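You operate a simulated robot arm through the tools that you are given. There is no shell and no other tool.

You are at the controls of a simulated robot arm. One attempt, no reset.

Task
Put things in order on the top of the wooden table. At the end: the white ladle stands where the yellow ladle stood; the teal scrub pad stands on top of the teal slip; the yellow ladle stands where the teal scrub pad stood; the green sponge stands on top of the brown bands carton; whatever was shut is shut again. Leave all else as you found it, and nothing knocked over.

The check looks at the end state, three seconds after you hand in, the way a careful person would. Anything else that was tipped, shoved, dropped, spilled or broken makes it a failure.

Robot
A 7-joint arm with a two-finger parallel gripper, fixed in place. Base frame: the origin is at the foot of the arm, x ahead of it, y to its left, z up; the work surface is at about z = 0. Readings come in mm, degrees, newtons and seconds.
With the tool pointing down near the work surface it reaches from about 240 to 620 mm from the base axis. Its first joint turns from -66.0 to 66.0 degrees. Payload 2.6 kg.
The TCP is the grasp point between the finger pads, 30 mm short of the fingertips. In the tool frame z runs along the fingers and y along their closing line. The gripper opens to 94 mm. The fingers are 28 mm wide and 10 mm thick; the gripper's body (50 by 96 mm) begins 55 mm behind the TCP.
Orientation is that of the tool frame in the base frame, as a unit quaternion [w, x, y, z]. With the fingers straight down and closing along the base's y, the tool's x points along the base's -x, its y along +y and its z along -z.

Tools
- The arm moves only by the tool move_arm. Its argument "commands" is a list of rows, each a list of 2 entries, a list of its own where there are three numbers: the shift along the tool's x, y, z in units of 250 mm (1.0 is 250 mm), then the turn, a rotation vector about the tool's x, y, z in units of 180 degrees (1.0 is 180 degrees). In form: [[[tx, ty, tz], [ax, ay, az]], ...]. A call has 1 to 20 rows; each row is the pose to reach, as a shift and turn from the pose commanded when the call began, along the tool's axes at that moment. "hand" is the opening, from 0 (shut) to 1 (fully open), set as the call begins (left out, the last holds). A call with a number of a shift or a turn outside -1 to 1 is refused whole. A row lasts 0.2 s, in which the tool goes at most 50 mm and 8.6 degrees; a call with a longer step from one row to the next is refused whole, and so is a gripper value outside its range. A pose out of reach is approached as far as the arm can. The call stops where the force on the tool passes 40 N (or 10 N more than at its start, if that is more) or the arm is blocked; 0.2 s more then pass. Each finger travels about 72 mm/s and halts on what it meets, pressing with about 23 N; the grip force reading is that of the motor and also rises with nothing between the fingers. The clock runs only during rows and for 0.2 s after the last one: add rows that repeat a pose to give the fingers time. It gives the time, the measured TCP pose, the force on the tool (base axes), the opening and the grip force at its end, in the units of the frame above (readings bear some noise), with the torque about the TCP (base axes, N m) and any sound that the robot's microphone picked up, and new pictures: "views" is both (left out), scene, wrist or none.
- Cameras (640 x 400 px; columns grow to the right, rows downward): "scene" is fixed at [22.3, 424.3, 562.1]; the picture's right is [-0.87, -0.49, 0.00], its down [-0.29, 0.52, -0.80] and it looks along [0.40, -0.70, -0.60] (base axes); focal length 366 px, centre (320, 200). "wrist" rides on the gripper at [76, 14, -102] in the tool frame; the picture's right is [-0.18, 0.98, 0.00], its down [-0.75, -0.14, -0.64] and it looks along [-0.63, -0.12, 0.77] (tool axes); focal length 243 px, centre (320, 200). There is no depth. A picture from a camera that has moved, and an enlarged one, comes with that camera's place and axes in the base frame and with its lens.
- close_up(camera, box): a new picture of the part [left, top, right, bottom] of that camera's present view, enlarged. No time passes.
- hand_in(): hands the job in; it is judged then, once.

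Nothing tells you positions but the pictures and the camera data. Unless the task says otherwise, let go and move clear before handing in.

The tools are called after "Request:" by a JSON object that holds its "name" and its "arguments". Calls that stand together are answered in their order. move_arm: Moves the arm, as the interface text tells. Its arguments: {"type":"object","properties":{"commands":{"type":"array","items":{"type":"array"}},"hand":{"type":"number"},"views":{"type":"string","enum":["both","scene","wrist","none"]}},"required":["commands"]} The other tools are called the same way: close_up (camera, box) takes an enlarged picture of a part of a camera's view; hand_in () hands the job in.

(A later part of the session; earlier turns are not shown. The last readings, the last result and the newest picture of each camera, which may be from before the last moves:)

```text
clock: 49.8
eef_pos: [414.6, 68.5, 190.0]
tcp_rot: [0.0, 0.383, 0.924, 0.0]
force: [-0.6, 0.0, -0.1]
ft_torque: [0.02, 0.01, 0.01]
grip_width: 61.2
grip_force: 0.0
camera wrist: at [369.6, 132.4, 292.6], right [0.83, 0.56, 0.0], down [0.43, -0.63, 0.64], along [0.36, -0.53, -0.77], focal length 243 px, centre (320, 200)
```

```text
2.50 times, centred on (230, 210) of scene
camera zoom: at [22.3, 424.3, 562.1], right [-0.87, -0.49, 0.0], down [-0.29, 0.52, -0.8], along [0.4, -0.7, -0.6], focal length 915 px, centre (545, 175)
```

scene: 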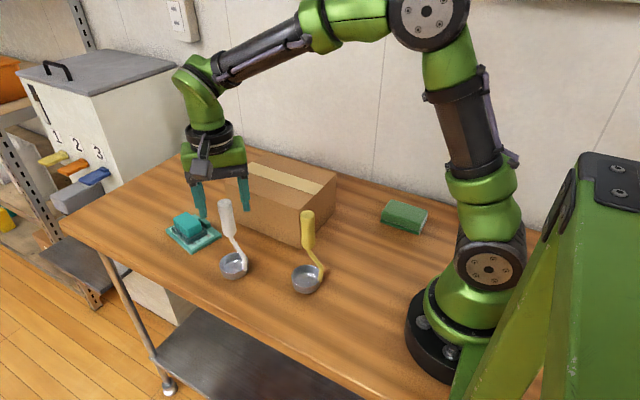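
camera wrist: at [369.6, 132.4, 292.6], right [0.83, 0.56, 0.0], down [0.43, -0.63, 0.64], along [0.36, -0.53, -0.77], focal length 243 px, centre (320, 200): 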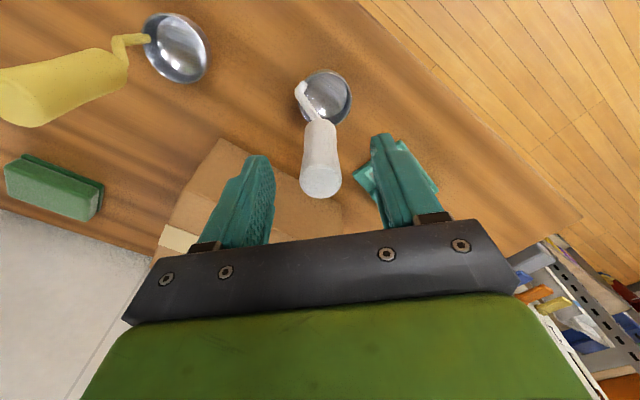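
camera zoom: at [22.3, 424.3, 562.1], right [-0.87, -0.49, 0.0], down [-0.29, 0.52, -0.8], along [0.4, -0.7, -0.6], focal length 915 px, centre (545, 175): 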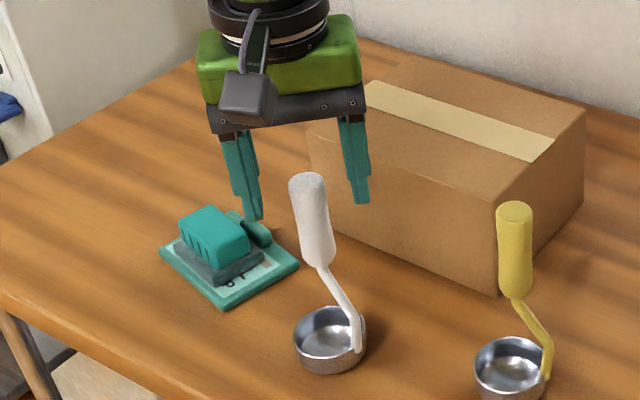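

The handle is centred, matching the yellow grasp. I'll go down to grasp height.

Request:
{"name": "move_arm", "arguments": {"commands": [[[0, -0.002, 0.05], [0, 0, 0]], [[0, -0.003, 0.1], [0, 0, 0]], [[0, -0.003, 0.15], [0, 0, 0]], [[0, -0.003, 0.177], [0, 0, 0]], [[0, -0.003, 0.177], [0, 0, 0]]]}}

Request:
{"name": "move_arm", "arguments": {"commands": [[[0, 0, 0], [0, 0, 0]], [[0, 0, 0], [0, 0, 0]], [[0, 0, 0], [0, 0, 0]]], "hand": 0.36, "views": "wrist"}}

Request:
{"name": "close_up", "arguments": {"camera": "wrist", "box": [240, 60, 400, 220]}}

Request:
{"name": "close_up", "arguments": {"camera": "scene", "box": [170, 130, 290, 290]}}

```text
clock: 51.0
eef_pos: [413.4, 67.9, 146.4]
tcp_rot: [-0.001, 0.382, 0.924, -0.001]
force: [1.1, -0.3, 0.5]
ft_torque: [-0.01, -0.01, -0.04]
grip_width: 61.1
grip_force: 0.1
camera wrist: at [368.7, 131.3, 248.9], right [0.83, 0.56, 0.0], down [0.43, -0.63, 0.64], along [0.36, -0.53, -0.77], focal length 243 px, centre (320, 200)
```

scene: 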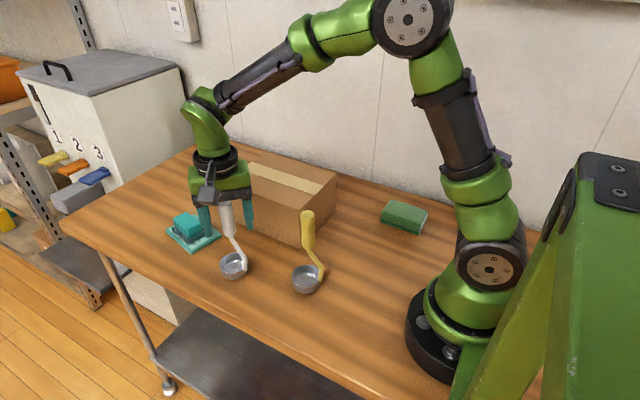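
wrist: 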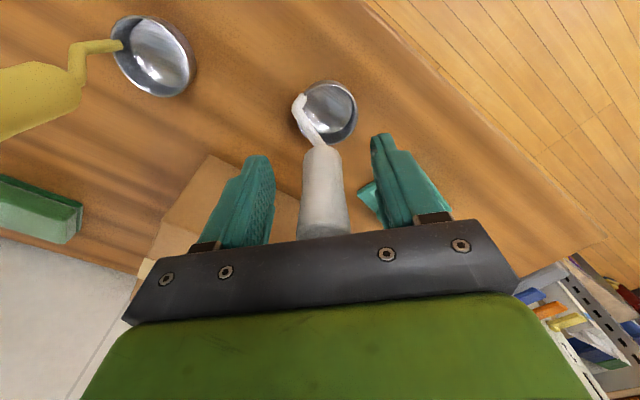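

```text
clock: 51.8
eef_pos: [413.9, 66.0, 147.1]
tcp_rot: [0.0, 0.383, 0.924, 0.0]
force: [-0.2, -0.9, 0.1]
ft_torque: [0.03, 0.0, -0.01]
grip_width: 33.6
grip_force: 0.1
camera wrist: at [368.7, 131.4, 249.1], right [0.83, 0.56, 0.0], down [0.43, -0.63, 0.64], along [0.36, -0.53, -0.77], focal length 243 px, centre (320, 200)
```

wrist: 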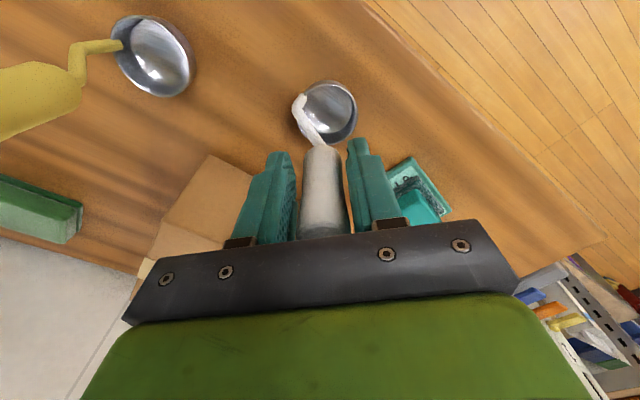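

```text
2.50 times, centred on (320, 140) of wrist
camera zoom: at [368.7, 131.4, 249.1], right [0.83, 0.56, 0.0], down [0.43, -0.63, 0.64], along [0.36, -0.53, -0.77], focal length 606 px, centre (320, 350)
```

zoom: 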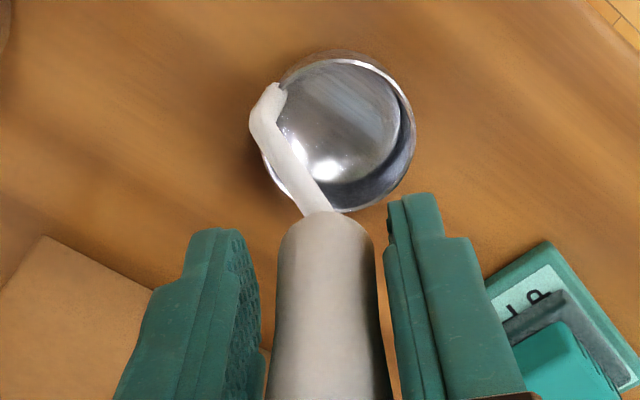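

```text
2.50 times, centred on (230, 210) of scene
camera zoom: at [22.3, 424.3, 562.1], right [-0.87, -0.49, 0.0], down [-0.29, 0.52, -0.8], along [0.4, -0.7, -0.6], focal length 915 px, centre (545, 175)
```

zoom: 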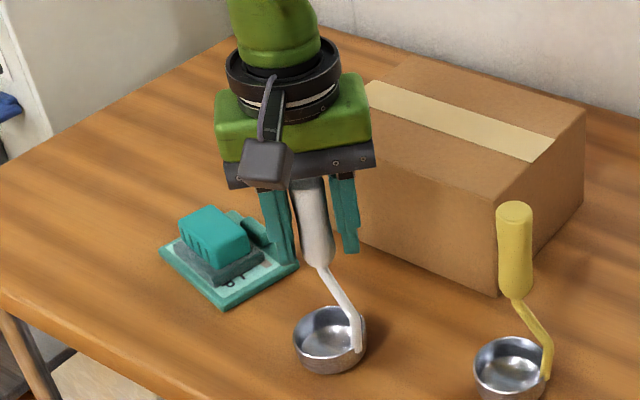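

It's centred with even gaps. I'll close fully on the white handle.

Request:
{"name": "move_arm", "arguments": {"commands": [[[0, 0, 0], [0, 0, 0]], [[0, 0, 0], [0, 0, 0]], [[0, 0, 0], [0, 0, 0]]], "hand": 0, "views": "wrist"}}

Request:
{"name": "close_up", "arguments": {"camera": "wrist", "box": [240, 60, 400, 220]}}

```text
clock: 52.6
eef_pos: [413.4, 68.3, 146.5]
tcp_rot: [0.0, 0.382, 0.924, 0.001]
force: [0.1, -0.6, 0.1]
ft_torque: [0.0, -0.05, 0.02]
grip_width: 23.6
grip_force: 23.0
camera wrist: at [368.7, 131.3, 249.1], right [0.83, 0.56, 0.0], down [0.43, -0.63, 0.64], along [0.36, -0.53, -0.77], focal length 243 px, centre (320, 200)
```

wrist: 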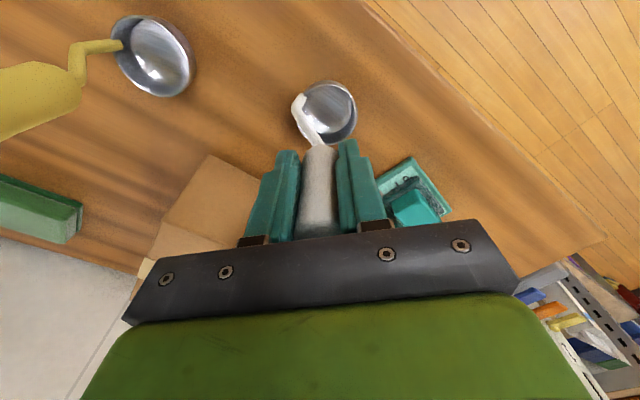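

```text
2.50 times, centred on (320, 140) of wrist
camera zoom: at [368.7, 131.3, 249.1], right [0.83, 0.56, 0.0], down [0.43, -0.63, 0.64], along [0.36, -0.53, -0.77], focal length 606 px, centre (320, 350)
```

zoom: 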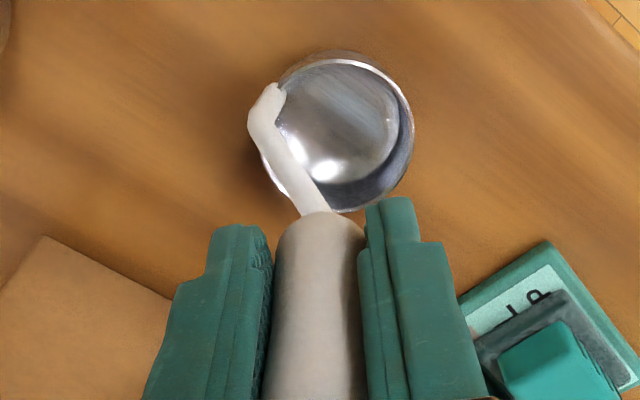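

I have the white ladle, at 23.6 mm. I'll lift it straight up, then carry it high over the carton.

Request:
{"name": "move_arm", "arguments": {"commands": [[[0, 0, -0.02], [0, 0, 0]], [[0, 0, -0.06], [0, 0, 0]], [[0, 0, -0.14], [0, 0, 0]], [[0, 0, -0.24], [0, 0, 0]], [[0, 0, -0.35], [0, 0, 0]], [[0, 0, -0.46], [0, 0, 0]], [[0, 0, -0.57], [0, 0, 0]], [[0, 0, -0.66], [0, 0, 0]], [[0, 0, -0.7], [0, 0, 0]], [[0, 0, -0.7], [0, 0, 0]]]}}

```text
clock: 54.8
eef_pos: [412.5, 68.3, 322.2]
tcp_rot: [0.0, 0.383, 0.924, 0.0]
force: [0.1, 0.7, -0.9]
ft_torque: [-0.02, 0.02, 0.01]
grip_width: 23.2
grip_force: 22.9
camera wrist: at [368.0, 132.2, 424.9], right [0.83, 0.56, 0.0], down [0.43, -0.63, 0.64], along [0.36, -0.53, -0.77], focal length 243 px, centre (320, 200)
```

scene: 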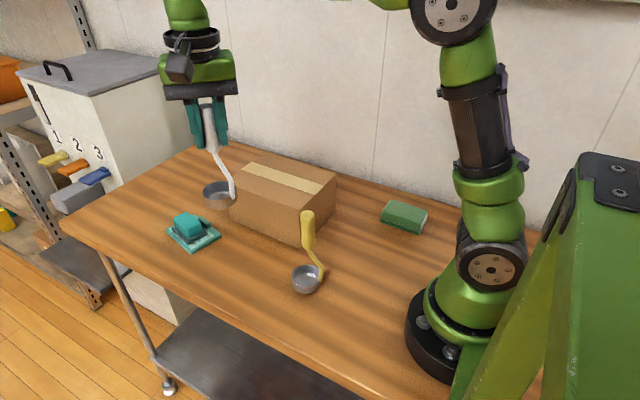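
wrist: 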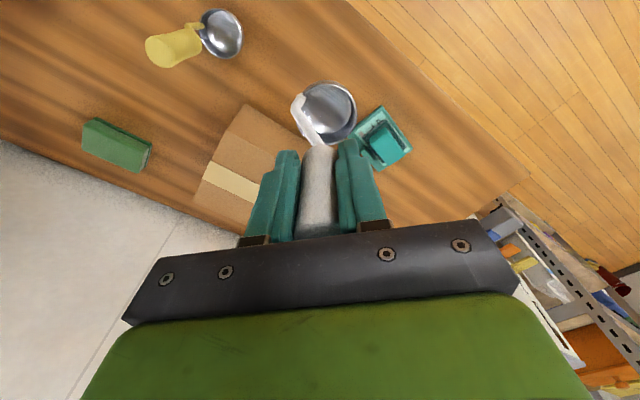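

The ladle is up and steady. I'll carry it over the carton to the yellow ladle's old spot.

Request:
{"name": "move_arm", "arguments": {"commands": [[[-0.07, -0.11, 0], [0, 0, 0]], [[-0.15, -0.235, 0], [0, 0, 0]], [[-0.232, -0.363, 0], [0, 0, 0]], [[-0.315, -0.493, 0], [0, 0, 0]], [[-0.397, -0.6215, 0], [0, 0, 0]]], "views": "none"}}

Request:
{"name": "move_arm", "arguments": {"commands": [[[-0.082, -0.128, 0], [0, 0, 0]], [[-0.165, -0.258, 0], [0, 0, 0]], [[-0.247, -0.387, 0], [0, 0, 0]], [[-0.327, -0.512, 0], [0, 0, 0]], [[-0.397, -0.6215, 0], [0, 0, 0]], [[-0.397, -0.6215, 0], [0, 0, 0]], [[-0.397, -0.6215, 0], [0, 0, 0]]]}}

```text
clock: 56.0
eef_pos: [372.8, -114.7, 320.2]
tcp_rot: [0.0, 0.381, 0.925, 0.0]
force: [0.2, 1.0, -1.6]
ft_torque: [0.04, 0.04, 0.01]
grip_width: 23.2
grip_force: 23.0
```

```text
clock: 57.6
eef_pos: [331.8, -293.8, 322.4]
tcp_rot: [0.0, 0.384, 0.923, 0.0]
force: [0.6, -0.1, -2.1]
ft_torque: [-0.01, -0.03, -0.04]
grip_width: 23.2
grip_force: 22.9
camera wrist: at [287.3, -229.6, 425.1], right [0.83, 0.56, 0.0], down [0.43, -0.63, 0.64], along [0.36, -0.53, -0.77], focal length 243 px, centre (320, 200)
```

scene: 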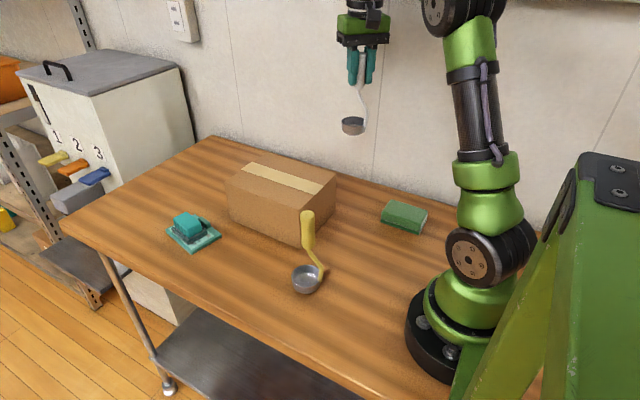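
wrist: 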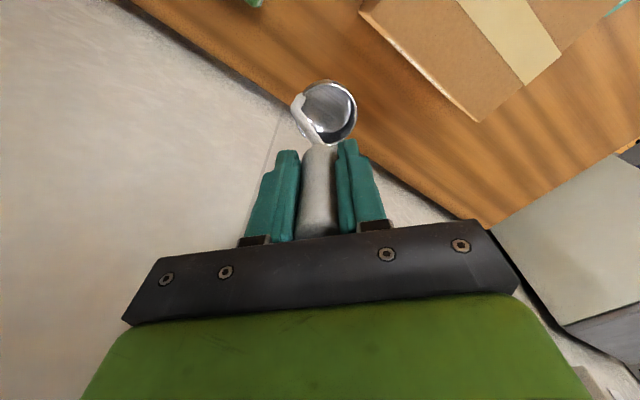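

Position is within 2 mm. I'll correct that and lower most of the way.

Request:
{"name": "move_arm", "arguments": {"commands": [[[0.002, 0.0085, 0.06], [0, 0, 0]], [[0.002, 0.0085, 0.16], [0, 0, 0]], [[0.002, 0.0085, 0.26], [0, 0, 0]], [[0.002, 0.0085, 0.36], [0, 0, 0]], [[0.002, 0.0085, 0.46], [0, 0, 0]], [[0.002, 0.0085, 0.55], [0, 0, 0]], [[0.002, 0.0085, 0.62], [0, 0, 0]], [[0.002, 0.0085, 0.62], [0, 0, 0]], [[0.002, 0.0085, 0.62], [0, 0, 0]]]}}

Request:
{"name": "close_up", "arguments": {"camera": "scene", "box": [310, 90, 410, 205]}}

Request:
{"name": "close_up", "arguments": {"camera": "wrist", "box": [240, 60, 400, 220]}}

```text
clock: 59.6
eef_pos: [334.2, -290.5, 168.3]
tcp_rot: [0.0, 0.383, 0.924, 0.0]
force: [-0.1, -0.5, -0.6]
ft_torque: [0.01, -0.02, 0.0]
grip_width: 23.2
grip_force: 22.3
camera wrist: at [289.9, -226.6, 270.3], right [0.83, 0.56, 0.0], down [0.43, -0.63, 0.64], along [0.36, -0.53, -0.77], focal length 243 px, centre (320, 200)
```

scene: 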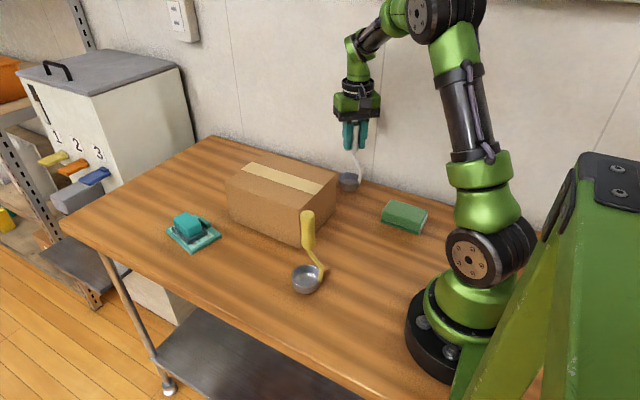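
wrist: 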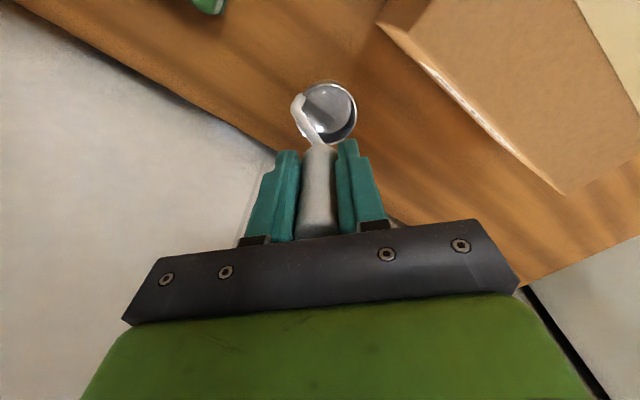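

```text
3.48 times, centred on (360, 148) of scene
camera zoom: at [22.3, 424.2, 562.1], right [-0.87, -0.49, 0.0], down [-0.29, 0.52, -0.8], along [0.4, -0.7, -0.6], focal length 1274 px, centre (181, 383)
```

zoom: 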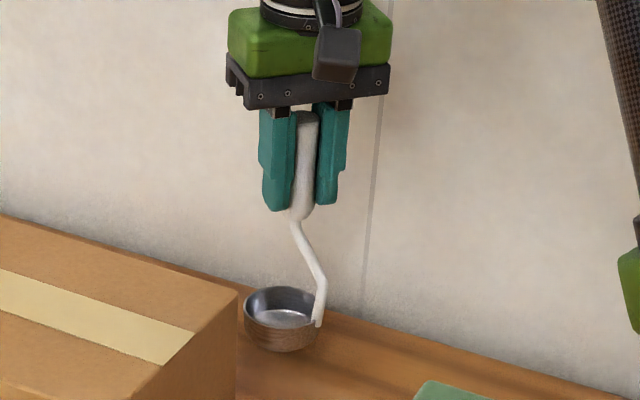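

```text
2.50 times, centred on (320, 140) of wrist
camera zoom: at [289.9, -226.6, 270.3], right [0.83, 0.56, 0.0], down [0.43, -0.63, 0.64], along [0.36, -0.53, -0.77], focal length 606 px, centre (320, 350)
```

zoom: 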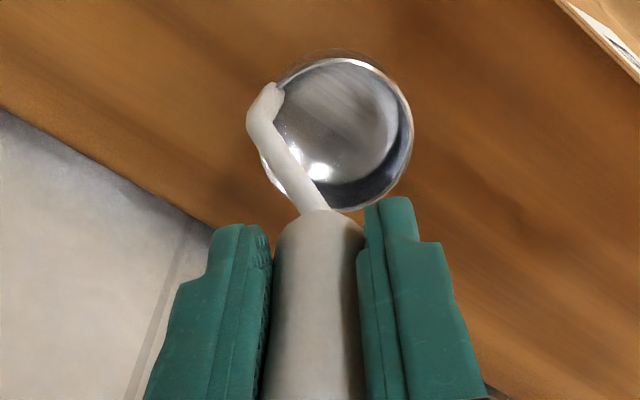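

The bowl is about 2 mm off target and 21 mm up. I'll make a small correction and lower to just above the table.

Request:
{"name": "move_arm", "arguments": {"commands": [[[0.001, -0.007, 0.03], [0, 0, 0]], [[0.001, -0.007, 0.055], [0, 0, 0]], [[0.001, -0.007, 0.068], [0, 0, 0]], [[0.001, -0.007, 0.074], [0, 0, 0]], [[0.001, -0.007, 0.074], [0, 0, 0]]], "views": "none"}}

Request:
{"name": "move_arm", "arguments": {"commands": [[[0, 0, 0.002], [0, 0, 0]], [[0, 0, 0.004], [0, 0, 0]], [[0, 0, 0.004], [0, 0, 0]]], "views": "none"}}

```text
clock: 60.8
eef_pos: [332.6, -291.4, 147.9]
tcp_rot: [-0.001, 0.383, 0.924, 0.0]
force: [0.7, -0.2, -1.1]
ft_torque: [-0.01, 0.02, -0.01]
grip_width: 23.2
grip_force: 22.9
```

```text
clock: 61.6
eef_pos: [333.8, -291.5, 145.9]
tcp_rot: [0.0, 0.383, 0.924, 0.0]
force: [-0.2, 0.2, -1.2]
ft_torque: [0.0, -0.01, 0.03]
grip_width: 23.0
grip_force: 23.2
```

Request:
{"name": "move_arm", "arguments": {"commands": [[[0, 0, 0.0015], [0, 0, 0]], [[0, 0, 0.003], [0, 0, 0]], [[0, 0, 0.003], [0, 0, 0]]], "views": "none"}}

```text
clock: 62.4
eef_pos: [332.5, -291.9, 146.5]
tcp_rot: [0.0, 0.383, 0.924, 0.001]
force: [-3.2, 1.5, 7.9]
ft_torque: [0.25, 0.42, 0.02]
grip_width: 23.0
grip_force: 23.2
```

I feel light contact, about 8 N. I'll ease off very slightly and check the ladle before releasing.

Request:
{"name": "move_arm", "arguments": {"commands": [[[0, 0, -0.001], [0, 0, 0]], [[0, 0, -0.001], [0, 0, 0]]], "views": "wrist"}}

Request:
{"name": "close_up", "arguments": {"camera": "scene", "box": [310, 90, 410, 205]}}

Request:
{"name": "close_up", "arguments": {"camera": "wrist", "box": [240, 60, 400, 220]}}

```text
clock: 63.0
eef_pos: [332.7, -292.3, 146.2]
tcp_rot: [0.0, 0.383, 0.924, 0.0]
force: [-0.7, -0.6, -1.0]
ft_torque: [0.02, 0.01, 0.0]
grip_width: 23.1
grip_force: 22.6
camera wrist: at [288.4, -228.3, 249.4], right [0.83, 0.56, 0.0], down [0.43, -0.63, 0.64], along [0.36, -0.53, -0.77], focal length 243 px, centre (320, 200)
```

wrist: 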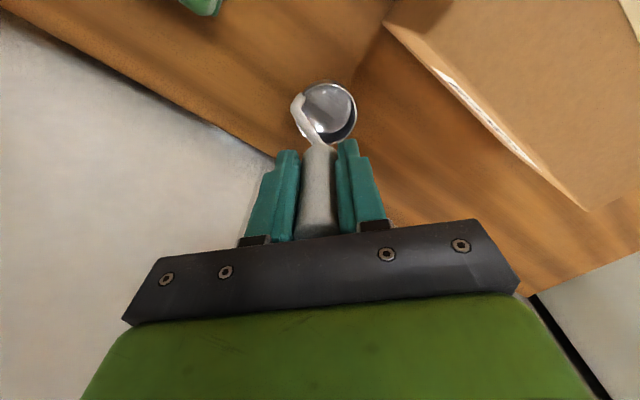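

```text
3.48 times, centred on (360, 148) of scene
camera zoom: at [22.3, 424.2, 562.1], right [-0.87, -0.49, 0.0], down [-0.29, 0.52, -0.8], along [0.4, -0.7, -0.6], focal length 1274 px, centre (181, 383)
```

zoom: 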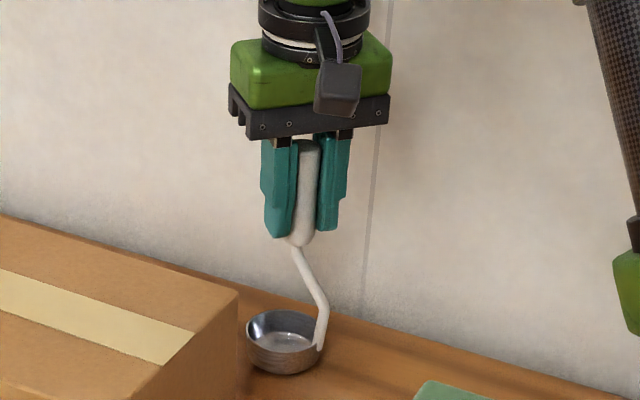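

```text
2.50 times, centred on (320, 140) of wrist
camera zoom: at [288.4, -228.3, 249.4], right [0.83, 0.56, 0.0], down [0.43, -0.63, 0.64], along [0.36, -0.53, -0.77], focal length 606 px, centre (320, 350)
```

zoom: 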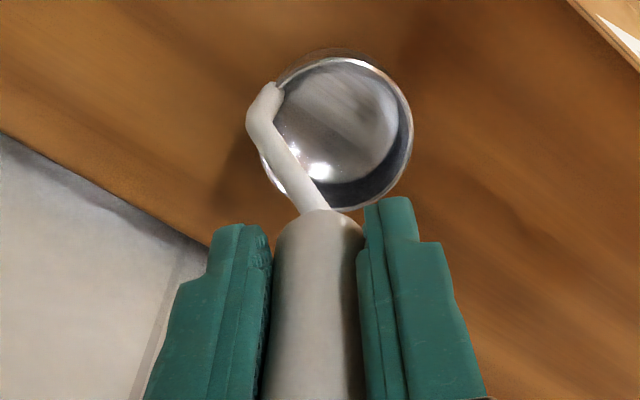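

The weight is just balanced and the bowl is at (340.5, -293), right on target. I'll open gently.

Request:
{"name": "move_arm", "arguments": {"commands": [[[0, 0, 0.001], [0, 0, 0]], [[0, 0, 0.001], [0, 0, 0]], [[0, 0, 0.001], [0, 0, 0]]], "hand": 0.36, "views": "wrist"}}

Request:
{"name": "close_up", "arguments": {"camera": "wrist", "box": [240, 60, 400, 220]}}

Request:
{"name": "close_up", "arguments": {"camera": "scene", "box": [310, 90, 410, 205]}}

```text
clock: 63.8
eef_pos: [333.9, -292.0, 146.5]
tcp_rot: [0.0, 0.382, 0.924, 0.0]
force: [0.0, 0.0, -0.3]
ft_torque: [-0.02, 0.01, -0.01]
grip_width: 33.7
grip_force: 0.0
camera wrist: at [288.4, -228.5, 249.1], right [0.83, 0.56, 0.0], down [0.43, -0.63, 0.64], along [0.36, -0.53, -0.77], focal length 243 px, centre (320, 200)
```

wrist: 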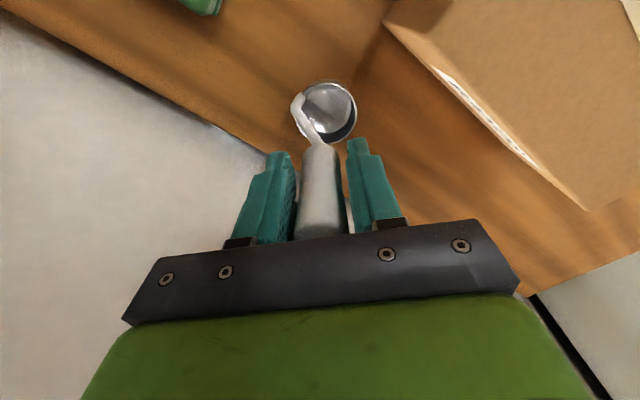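

```text
2.50 times, centred on (320, 140) of wrist
camera zoom: at [288.4, -228.5, 249.1], right [0.83, 0.56, 0.0], down [0.43, -0.63, 0.64], along [0.36, -0.53, -0.77], focal length 606 px, centre (320, 350)
```

zoom: 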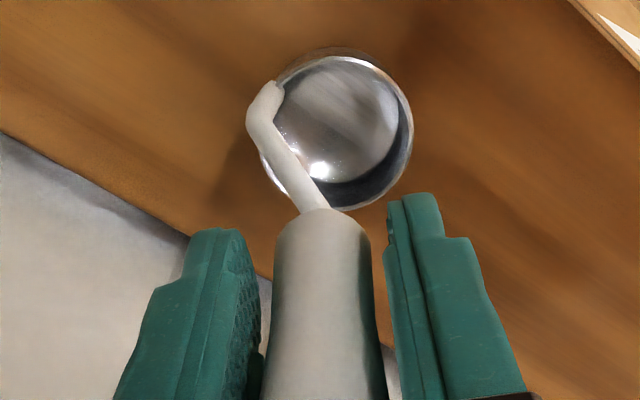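

```text
3.48 times, centred on (360, 148) of scene
camera zoom: at [22.3, 424.3, 562.1], right [-0.87, -0.49, 0.0], down [-0.29, 0.52, -0.8], along [0.4, -0.7, -0.6], focal length 1274 px, centre (181, 383)
```

zoom: 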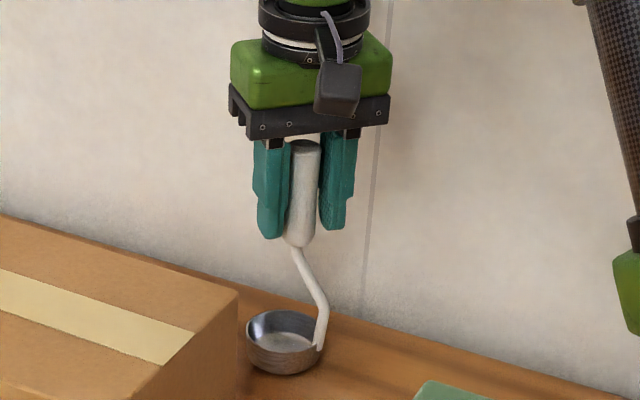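

The white ladle stands freely. I'll open wider and lift straight up, away from the handle.

Request:
{"name": "move_arm", "arguments": {"commands": [[[0, 0, 0], [0, 0, 0]], [[0, 0, 0], [0, 0, 0]], [[0, 0, 0], [0, 0, 0]], [[0, 0, -0.06], [0, 0, 0]], [[0, 0, -0.14], [0, 0, 0]], [[0, 0, -0.24], [0, 0, 0]], [[0, 0, -0.35], [0, 0, 0]], [[0, 0, -0.46], [0, 0, 0]], [[0, 0, -0.57], [0, 0, 0]], [[0, 0, -0.6], [0, 0, 0]], [[0, 0, -0.6], [0, 0, 0]]], "hand": 0.65}}

Request:
{"name": "close_up", "arguments": {"camera": "scene", "box": [325, 120, 385, 205]}}

Request:
{"name": "close_up", "arguments": {"camera": "scene", "box": [360, 180, 450, 250]}}

```text
clock: 66.2
eef_pos: [331.4, -291.7, 297.1]
tcp_rot: [0.0, 0.384, 0.924, 0.0]
force: [0.8, 0.3, 0.1]
ft_torque: [0.0, 0.0, 0.0]
grip_width: 61.1
grip_force: 0.1
camera wrist: at [287.4, -227.9, 400.5], right [0.83, 0.56, 0.0], down [0.43, -0.63, 0.64], along [0.36, -0.53, -0.77], focal length 243 px, centre (320, 200)
```

scene: 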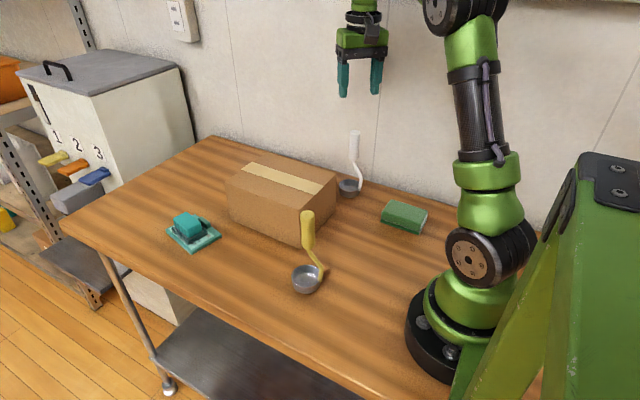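
wrist: 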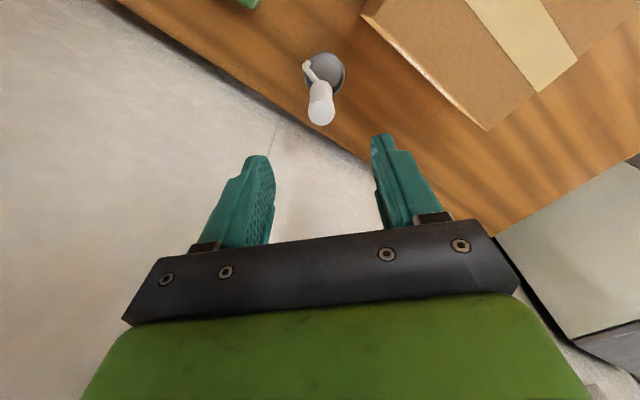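

```text
4.71 times, centred on (355, 162) of scene
camera zoom: at [22.3, 424.3, 562.1], right [-0.87, -0.49, 0.0], down [-0.29, 0.52, -0.8], along [0.4, -0.7, -0.6], focal length 1723 px, centre (155, 376)
```

zoom: 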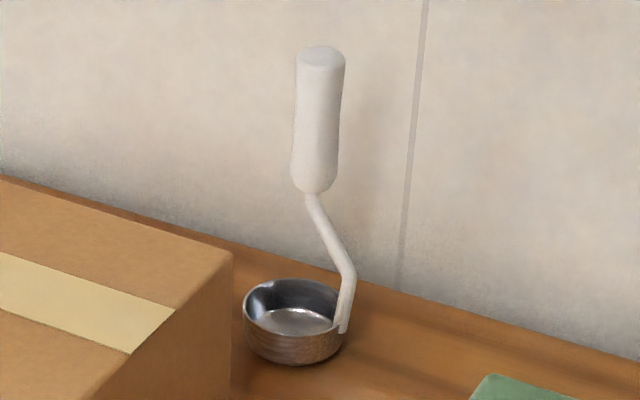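

```text
5.71 times, centred on (405, 215) of scene
camera zoom: at [22.3, 424.3, 562.1], right [-0.87, -0.49, 0.0], down [-0.29, 0.52, -0.8], along [0.4, -0.7, -0.6], focal length 2092 px, centre (-166, 114)
```

zoom: 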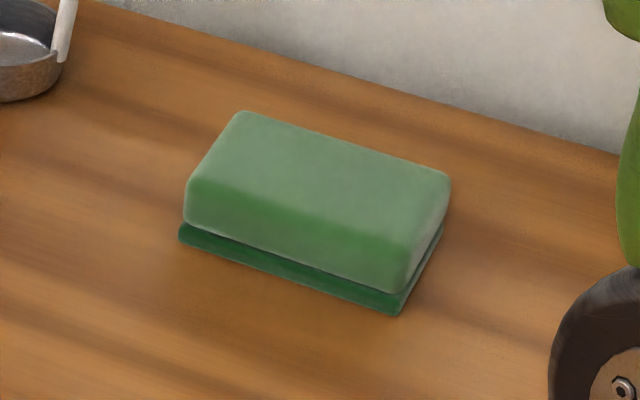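

The white ladle stands where the yellow one did, and the pictures match. Last is the green sponge, about 94×58×28 mm, square to the axes and centred near (180, -256). I'll go above it and turn so the fingers close along y.

Request:
{"name": "move_arm", "arguments": {"commands": [[[0.075, -0.047, 0], [0, 0, -0.036]], [[0.15, -0.093, 0], [0, 0, -0.071]], [[0.226, -0.14, 0], [0, 0, -0.107]], [[0.302, -0.187, 0], [0, 0, -0.143]], [[0.377, -0.234, 0], [0, 0, -0.179]], [[0.453, -0.28, 0], [0, 0, -0.214]], [[0.528, -0.327, 0], [0, 0, -0.25]], [[0.528, -0.327, 0.1], [0, 0, -0.25]], [[0.528, -0.327, 0.2], [0, 0, -0.25]], [[0.528, -0.327, 0.2], [0, 0, -0.25]]], "hand": 0.88}}

```text
clock: 68.4
eef_pos: [179.8, -255.8, 245.9]
tcp_rot: [0.0, 0.0, 1.0, 0.001]
force: [-0.2, 0.1, -0.2]
ft_torque: [0.01, 0.02, 0.01]
grip_width: 82.5
grip_force: 0.0
camera wrist: at [103.6, -241.4, 349.4], right [0.18, 0.98, 0.0], down [0.75, -0.14, 0.64], along [0.63, -0.12, -0.77], focal length 243 px, centre (320, 200)
```

scene: 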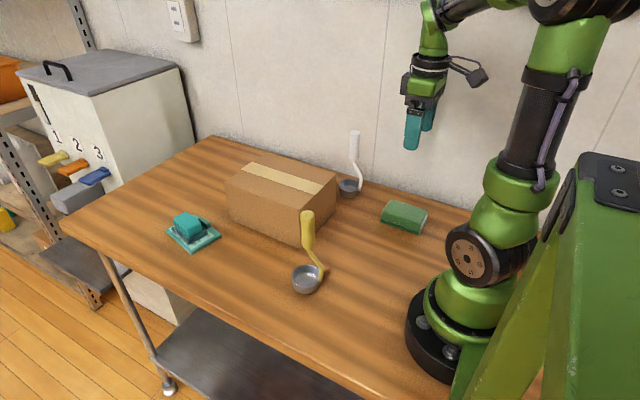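
wrist: 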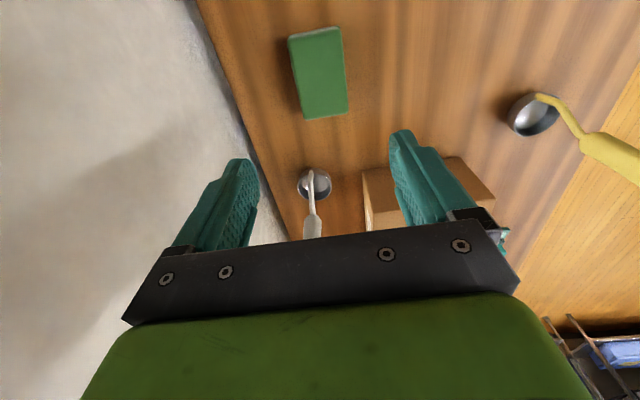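

Request:
{"name": "close_up", "arguments": {"camera": "wrist", "box": [260, 10, 380, 130]}}

```text
3.33 times, centred on (320, 70) of wrist
camera zoom: at [103.6, -241.4, 349.4], right [0.18, 0.98, 0.0], down [0.75, -0.14, 0.64], along [0.63, -0.12, -0.77], focal length 809 px, centre (320, 633)
```

zoom: 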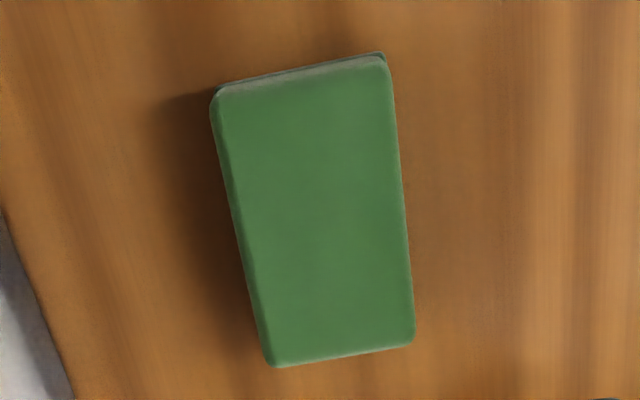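

The sponge is square to the tool, centred at about (178, -254) and about 58 mm wide between the fingers. I'll go down.

Request:
{"name": "move_arm", "arguments": {"commands": [[[0.006, 0.006, 0.1], [0, 0, 0]], [[0.006, 0.006, 0.2], [0, 0, 0]], [[0.006, 0.006, 0.3], [0, 0, 0]], [[0.006, 0.006, 0.4], [0, 0, 0]], [[0.006, 0.006, 0.5], [0, 0, 0]], [[0.006, 0.006, 0.6], [0, 0, 0]], [[0.006, 0.006, 0.66], [0, 0, 0]], [[0.006, 0.006, 0.66], [0, 0, 0]]]}}

Request:
{"name": "close_up", "arguments": {"camera": "wrist", "box": [200, 50, 440, 250]}}

Request:
{"name": "close_up", "arguments": {"camera": "scene", "box": [350, 140, 470, 250]}}

```text
clock: 70.2
eef_pos: [181.4, -256.1, 80.0]
tcp_rot: [0.0, 0.0, 1.0, 0.001]
force: [1.0, 0.5, 0.0]
ft_torque: [0.01, -0.01, 0.02]
grip_width: 82.8
grip_force: 0.1
camera wrist: at [104.1, -242.7, 182.4], right [0.18, 0.98, 0.0], down [0.75, -0.14, 0.64], along [0.63, -0.12, -0.77], focal length 243 px, centre (320, 200)
```

scene: 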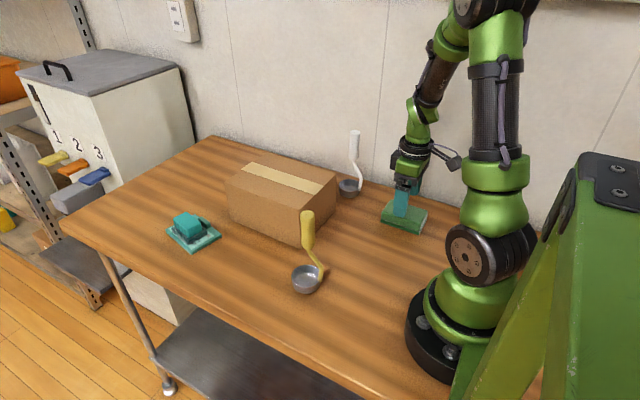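
wrist: 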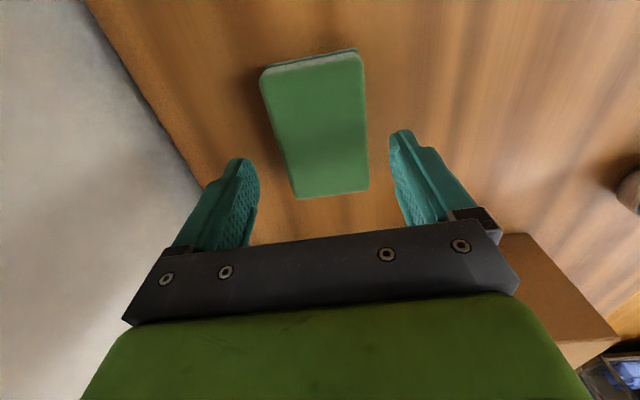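

```text
2.00 times, centred on (320, 150) of wrist
camera zoom: at [104.1, -242.7, 182.4], right [0.18, 0.98, 0.0], down [0.75, -0.14, 0.64], along [0.63, -0.12, -0.77], focal length 485 px, centre (320, 300)
```

zoom: 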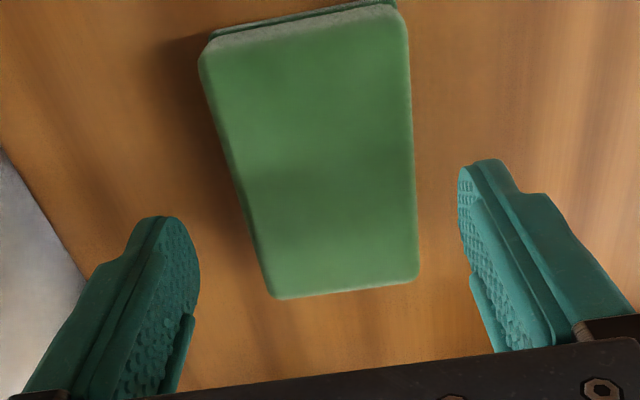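

```text
3.64 times, centred on (410, 195) of scene
camera zoom: at [22.3, 424.3, 562.1], right [-0.87, -0.49, 0.0], down [-0.29, 0.52, -0.8], along [0.4, -0.7, -0.6], focal length 1331 px, centre (-7, 218)
```

zoom: 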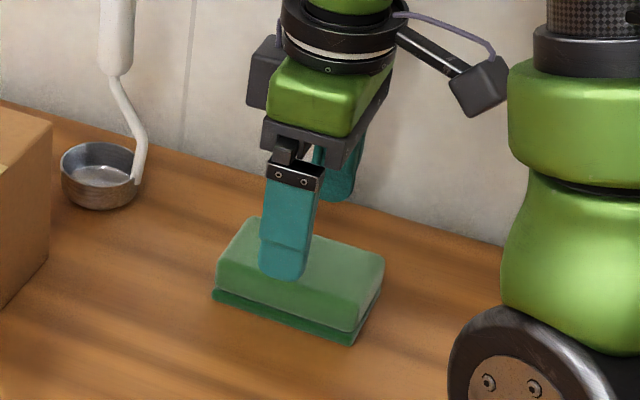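

A 2 mm shift in y will centre it. I'll lower to grasp height and close.

Request:
{"name": "move_arm", "arguments": {"commands": [[[0, 0.009, 0.04], [0, 0, 0]], [[0, 0.009, 0.09], [0, 0, 0]], [[0, 0.009, 0.13], [0, 0, 0]], [[0, 0.009, 0.16], [0, 0, 0]], [[0, 0.009, 0.177], [0, 0, 0]], [[0, 0.009, 0.177], [0, 0, 0]]]}}

Request:
{"name": "close_up", "arguments": {"camera": "wrist", "box": [180, 40, 460, 260]}}

Request:
{"name": "close_up", "arguments": {"camera": "scene", "box": [350, 140, 470, 250]}}

```text
clock: 71.6
eef_pos: [179.1, -251.7, 36.5]
tcp_rot: [-0.001, 0.001, 1.0, 0.0]
force: [1.0, -0.5, 0.1]
ft_torque: [0.0, 0.0, 0.02]
grip_width: 82.8
grip_force: 0.1
camera wrist: at [102.2, -238.0, 138.4], right [0.18, 0.98, 0.0], down [0.75, -0.14, 0.64], along [0.63, -0.12, -0.77], focal length 243 px, centre (320, 200)
```

scene: 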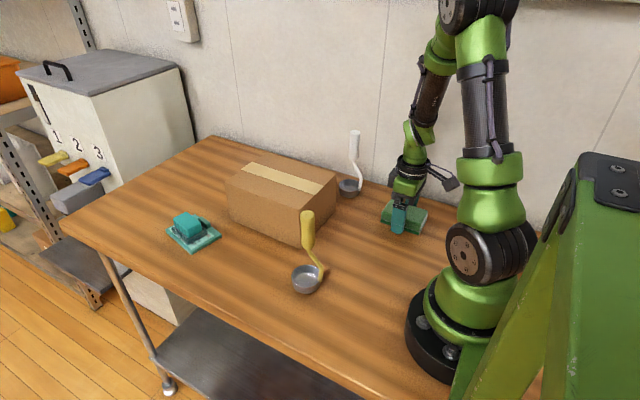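
wrist: 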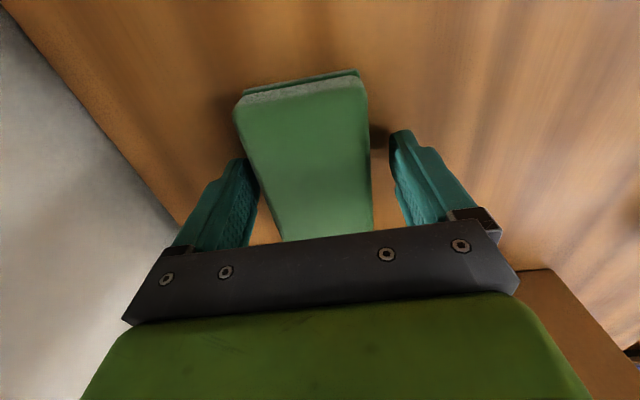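

```text
1.82 times, centred on (320, 150) of wrist
camera zoom: at [102.2, -238.0, 138.4], right [0.18, 0.98, 0.0], down [0.75, -0.14, 0.64], along [0.63, -0.12, -0.77], focal length 441 px, centre (320, 291)
```

zoom: 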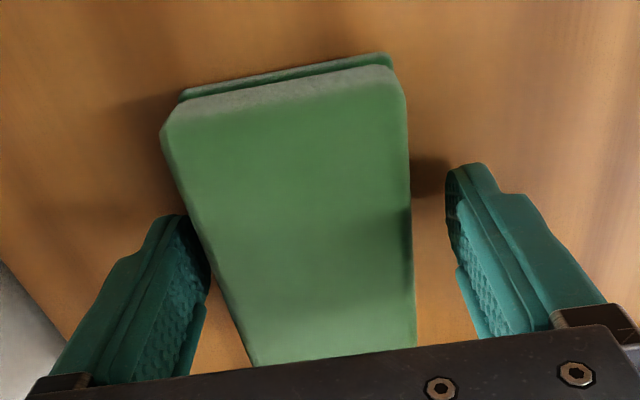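

```text
3.64 times, centred on (410, 195) of scene
camera zoom: at [22.3, 424.3, 562.1], right [-0.87, -0.49, 0.0], down [-0.29, 0.52, -0.8], along [0.4, -0.7, -0.6], focal length 1331 px, centre (-7, 218)
```

zoom: 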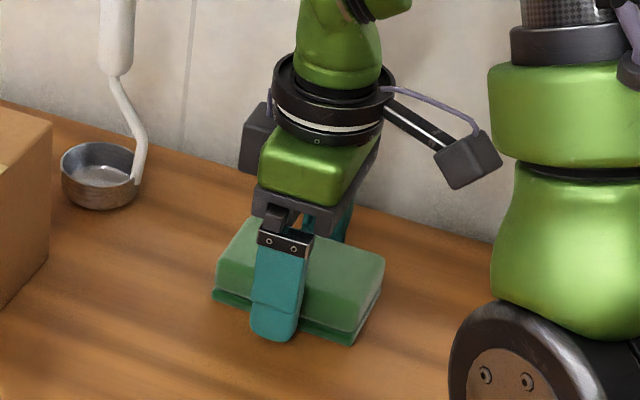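

The fingertips are low and straddle the sponge, but about 2 mm off. I'll nudge back and then close.

Request:
{"name": "move_arm", "arguments": {"commands": [[[0, -0.008, 0], [0, 0, 0]], [[0, -0.008, 0], [0, 0, 0]]], "views": "none"}}

Request:
{"name": "move_arm", "arguments": {"commands": [[[0, 0, 0], [0, 0, 0]], [[0, 0, 0], [0, 0, 0]], [[0, 0, 0], [0, 0, 0]], [[0, 0, 0], [0, 0, 0]]], "hand": 0}}

Request:
{"name": "close_up", "arguments": {"camera": "wrist", "box": [180, 40, 460, 260]}}

```text
clock: 72.2
eef_pos: [179.1, -255.4, 35.8]
tcp_rot: [0.0, 0.0, 1.0, 0.0]
force: [0.4, 0.4, -0.9]
ft_torque: [0.02, 0.0, 0.02]
grip_width: 82.7
grip_force: 0.0
```

```text
clock: 73.2
eef_pos: [178.7, -254.1, 34.8]
tcp_rot: [-0.001, -0.001, 1.0, -0.001]
force: [-0.4, -0.1, 0.7]
ft_torque: [-0.02, -0.01, -0.01]
grip_width: 65.7
grip_force: 23.6
camera wrist: at [102.2, -240.2, 138.5], right [0.18, 0.98, 0.0], down [0.75, -0.14, 0.64], along [0.63, -0.12, -0.77], focal length 243 px, centre (320, 200)
```

scene: 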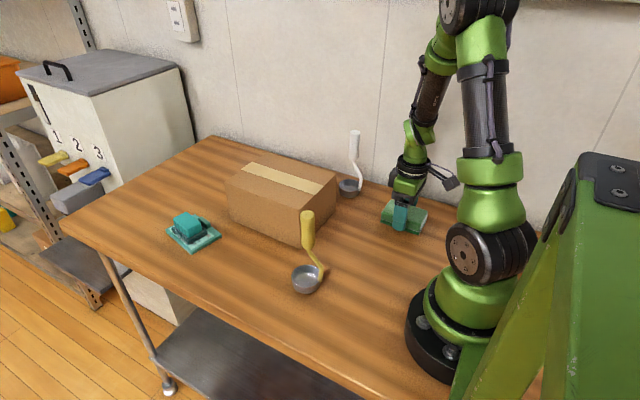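
wrist: 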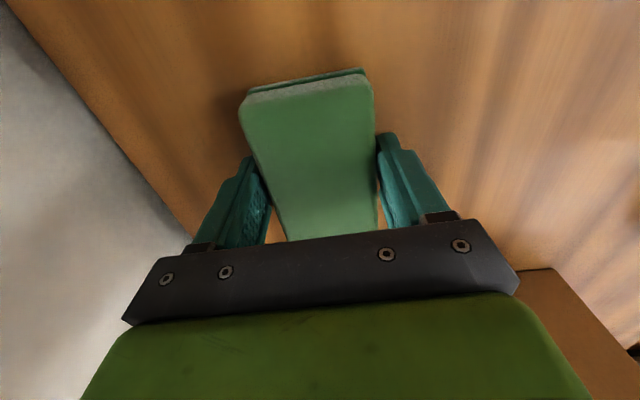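

```text
1.82 times, centred on (320, 150) of wrist
camera zoom: at [102.2, -240.2, 138.5], right [0.18, 0.98, 0.0], down [0.75, -0.14, 0.64], along [0.63, -0.12, -0.77], focal length 441 px, centre (320, 291)
```

zoom: 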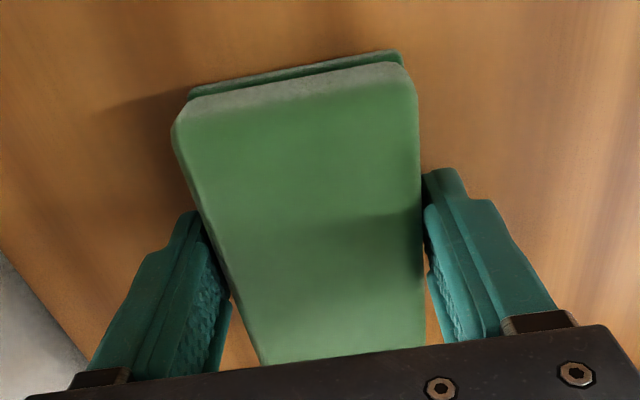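

It's gripped: the opening stopped at 65.7 mm at full force, on the wider bottom layer. I'll lift straight up.

Request:
{"name": "move_arm", "arguments": {"commands": [[[0, 0, -0.02], [0, 0, 0]], [[0, 0, -0.06], [0, 0, 0]], [[0, 0, -0.13], [0, 0, 0]], [[0, 0, -0.23], [0, 0, 0]], [[0, 0, -0.34], [0, 0, 0]], [[0, 0, -0.46], [0, 0, 0]], [[0, 0, -0.58], [0, 0, 0]], [[0, 0, -0.7], [0, 0, 0]], [[0, 0, -0.82], [0, 0, 0]], [[0, 0, -0.9], [0, 0, 0]], [[0, 0, -0.9], [0, 0, 0]]]}}

```text
clock: 75.6
eef_pos: [177.7, -251.8, 261.8]
tcp_rot: [0.0, 0.0, 1.0, 0.0]
force: [-0.1, -0.4, 0.2]
ft_torque: [0.0, -0.02, 0.02]
grip_width: 65.4
grip_force: 22.8
camera wrist: at [100.5, -238.3, 364.7], right [0.18, 0.98, 0.0], down [0.75, -0.14, 0.64], along [0.63, -0.12, -0.77], focal length 243 px, centre (320, 200)
```

scene: 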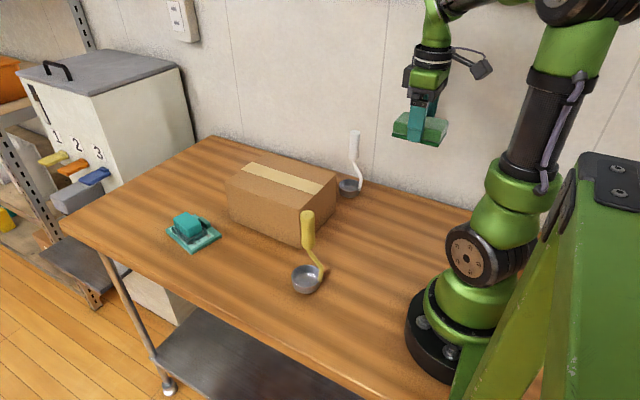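
wrist: 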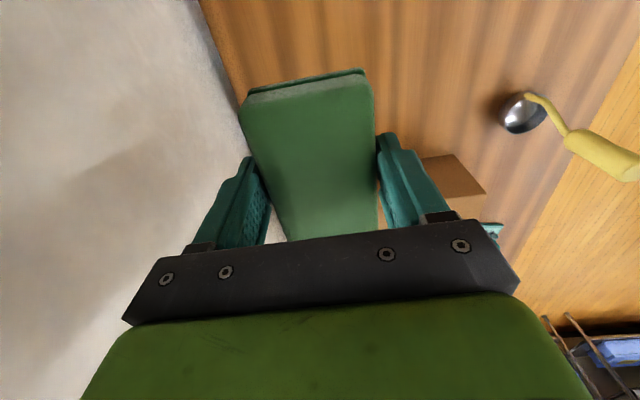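

The sponge is held level. I'll carry it over the carton, staying high and on the +y side of the white ladle.

Request:
{"name": "move_arm", "arguments": {"commands": [[[-0.08, 0.06, 0], [0, 0, 0]], [[-0.18, 0.12, 0], [0, 0, 0]], [[-0.29, 0.18, 0], [0, 0, 0]], [[-0.41, 0.24, 0], [0, 0, 0]], [[-0.526, 0.288, 0], [0, 0, 0]]], "views": "none"}}

Request:
{"name": "move_arm", "arguments": {"commands": [[[-0.12, 0.035, 0], [0, 0, 0]], [[-0.24, 0.07, 0], [0, 0, 0]], [[-0.36, 0.105, 0], [0, 0, 0]], [[-0.46, 0.135, 0], [0, 0, 0]], [[-0.528, 0.152, 0], [0, 0, 0]], [[-0.528, 0.152, 0], [0, 0, 0]]]}}

```text
clock: 76.8
eef_pos: [311.0, -177.5, 262.2]
tcp_rot: [0.0, 0.001, 1.0, 0.0]
force: [0.1, 1.1, -0.2]
ft_torque: [-0.03, -0.01, -0.01]
grip_width: 65.5
grip_force: 22.7
```

```text
clock: 78.2
eef_pos: [440.8, -140.6, 261.0]
tcp_rot: [0.0, 0.0, 1.0, 0.0]
force: [0.2, -0.3, -0.9]
ft_torque: [-0.03, 0.01, 0.0]
grip_width: 65.5
grip_force: 22.9
camera wrist: at [365.2, -127.1, 364.4], right [0.18, 0.98, 0.0], down [0.75, -0.14, 0.64], along [0.63, -0.12, -0.77], focal length 243 px, centre (320, 200)
```

scene: 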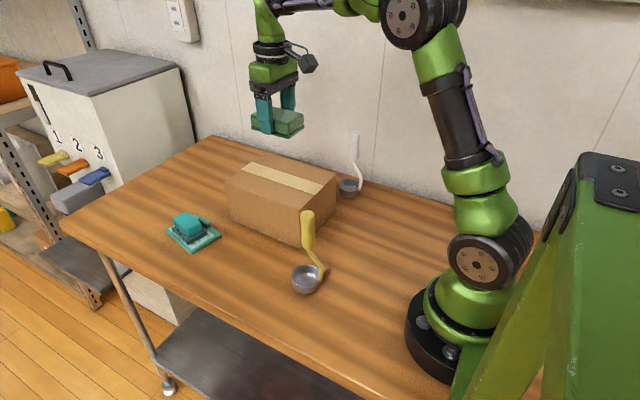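
wrist: 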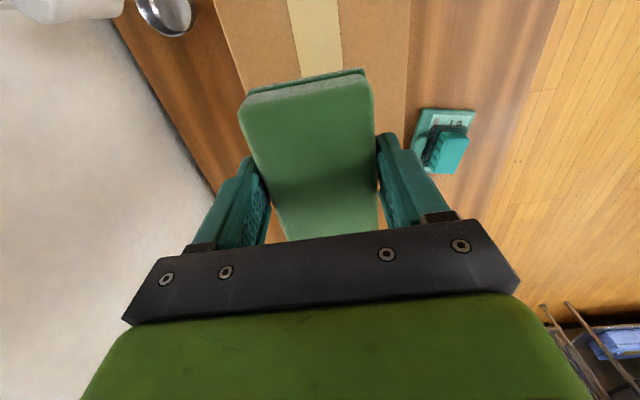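

The sponge is over the middle of the carton. I'll shift 3 mm in y and lower to about 10 mm above the lid.

Request:
{"name": "move_arm", "arguments": {"commands": [[[0, 0.012, 0.06], [0, 0, 0]], [[0, 0.012, 0.15], [0, 0, 0]], [[0, 0.012, 0.24], [0, 0, 0]], [[0, 0.012, 0.32], [0, 0, 0]], [[0, 0.012, 0.38], [0, 0, 0]], [[0, 0.012, 0.42], [0, 0, 0]], [[0, 0.012, 0.42], [0, 0, 0]]]}}

Request:
{"name": "close_up", "arguments": {"camera": "scene", "box": [210, 100, 350, 250]}}

Request:
{"name": "close_up", "arguments": {"camera": "wrist", "box": [160, 0, 460, 250]}}

```text
clock: 79.8
eef_pos: [443.2, -142.0, 156.5]
tcp_rot: [0.0, 0.0, 1.0, 0.0]
force: [-0.3, 0.4, -0.1]
ft_torque: [0.01, 0.0, 0.0]
grip_width: 64.9
grip_force: 22.7
camera wrist: at [366.3, -127.8, 258.4], right [0.18, 0.98, 0.0], down [0.75, -0.14, 0.64], along [0.63, -0.12, -0.77], focal length 243 px, centre (320, 200)
```

scene: 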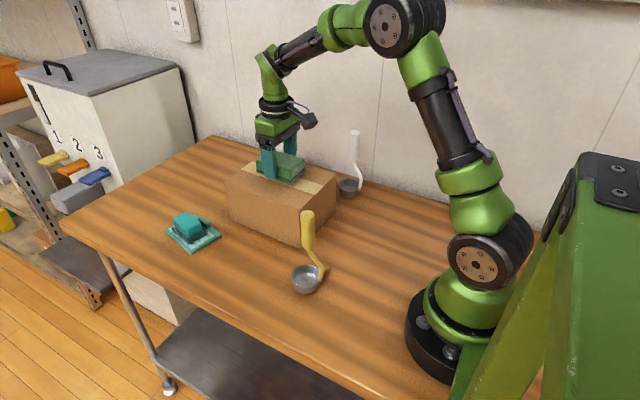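
wrist: 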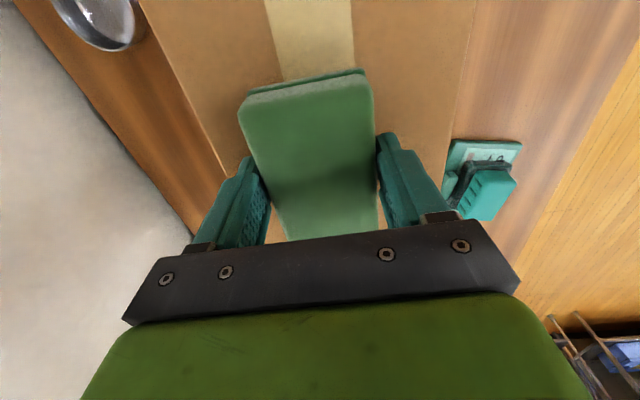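

```text
2.67 times, centred on (280, 175) of scene
camera zoom: at [22.3, 424.3, 562.1], right [-0.87, -0.49, 0.0], down [-0.29, 0.52, -0.8], along [0.4, -0.7, -0.6], focal length 976 px, centre (427, 267)
```

zoom: 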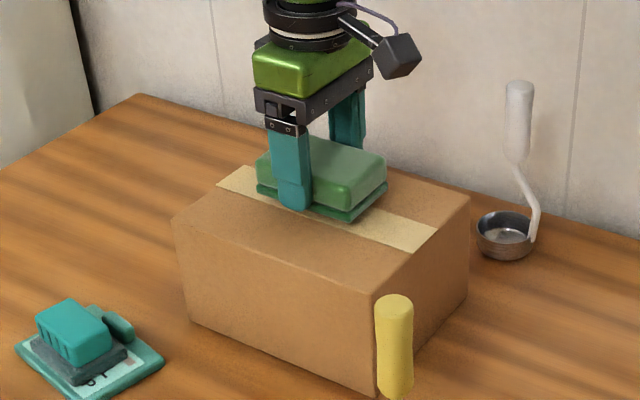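

```text
1.60 times, centred on (310, 125) of wrist
camera zoom: at [366.3, -127.8, 258.4], right [0.18, 0.98, 0.0], down [0.75, -0.14, 0.64], along [0.63, -0.12, -0.77], focal length 388 px, centre (336, 320)
```

zoom: 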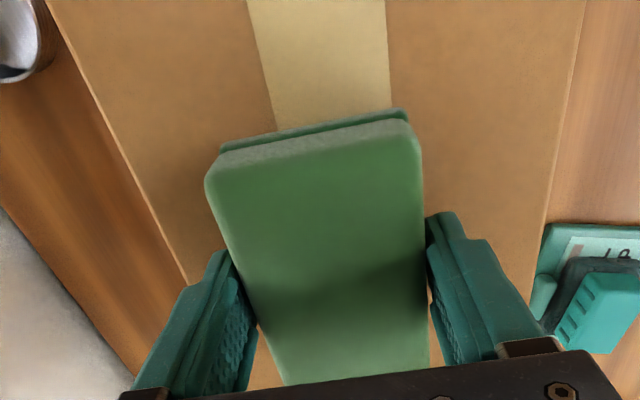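

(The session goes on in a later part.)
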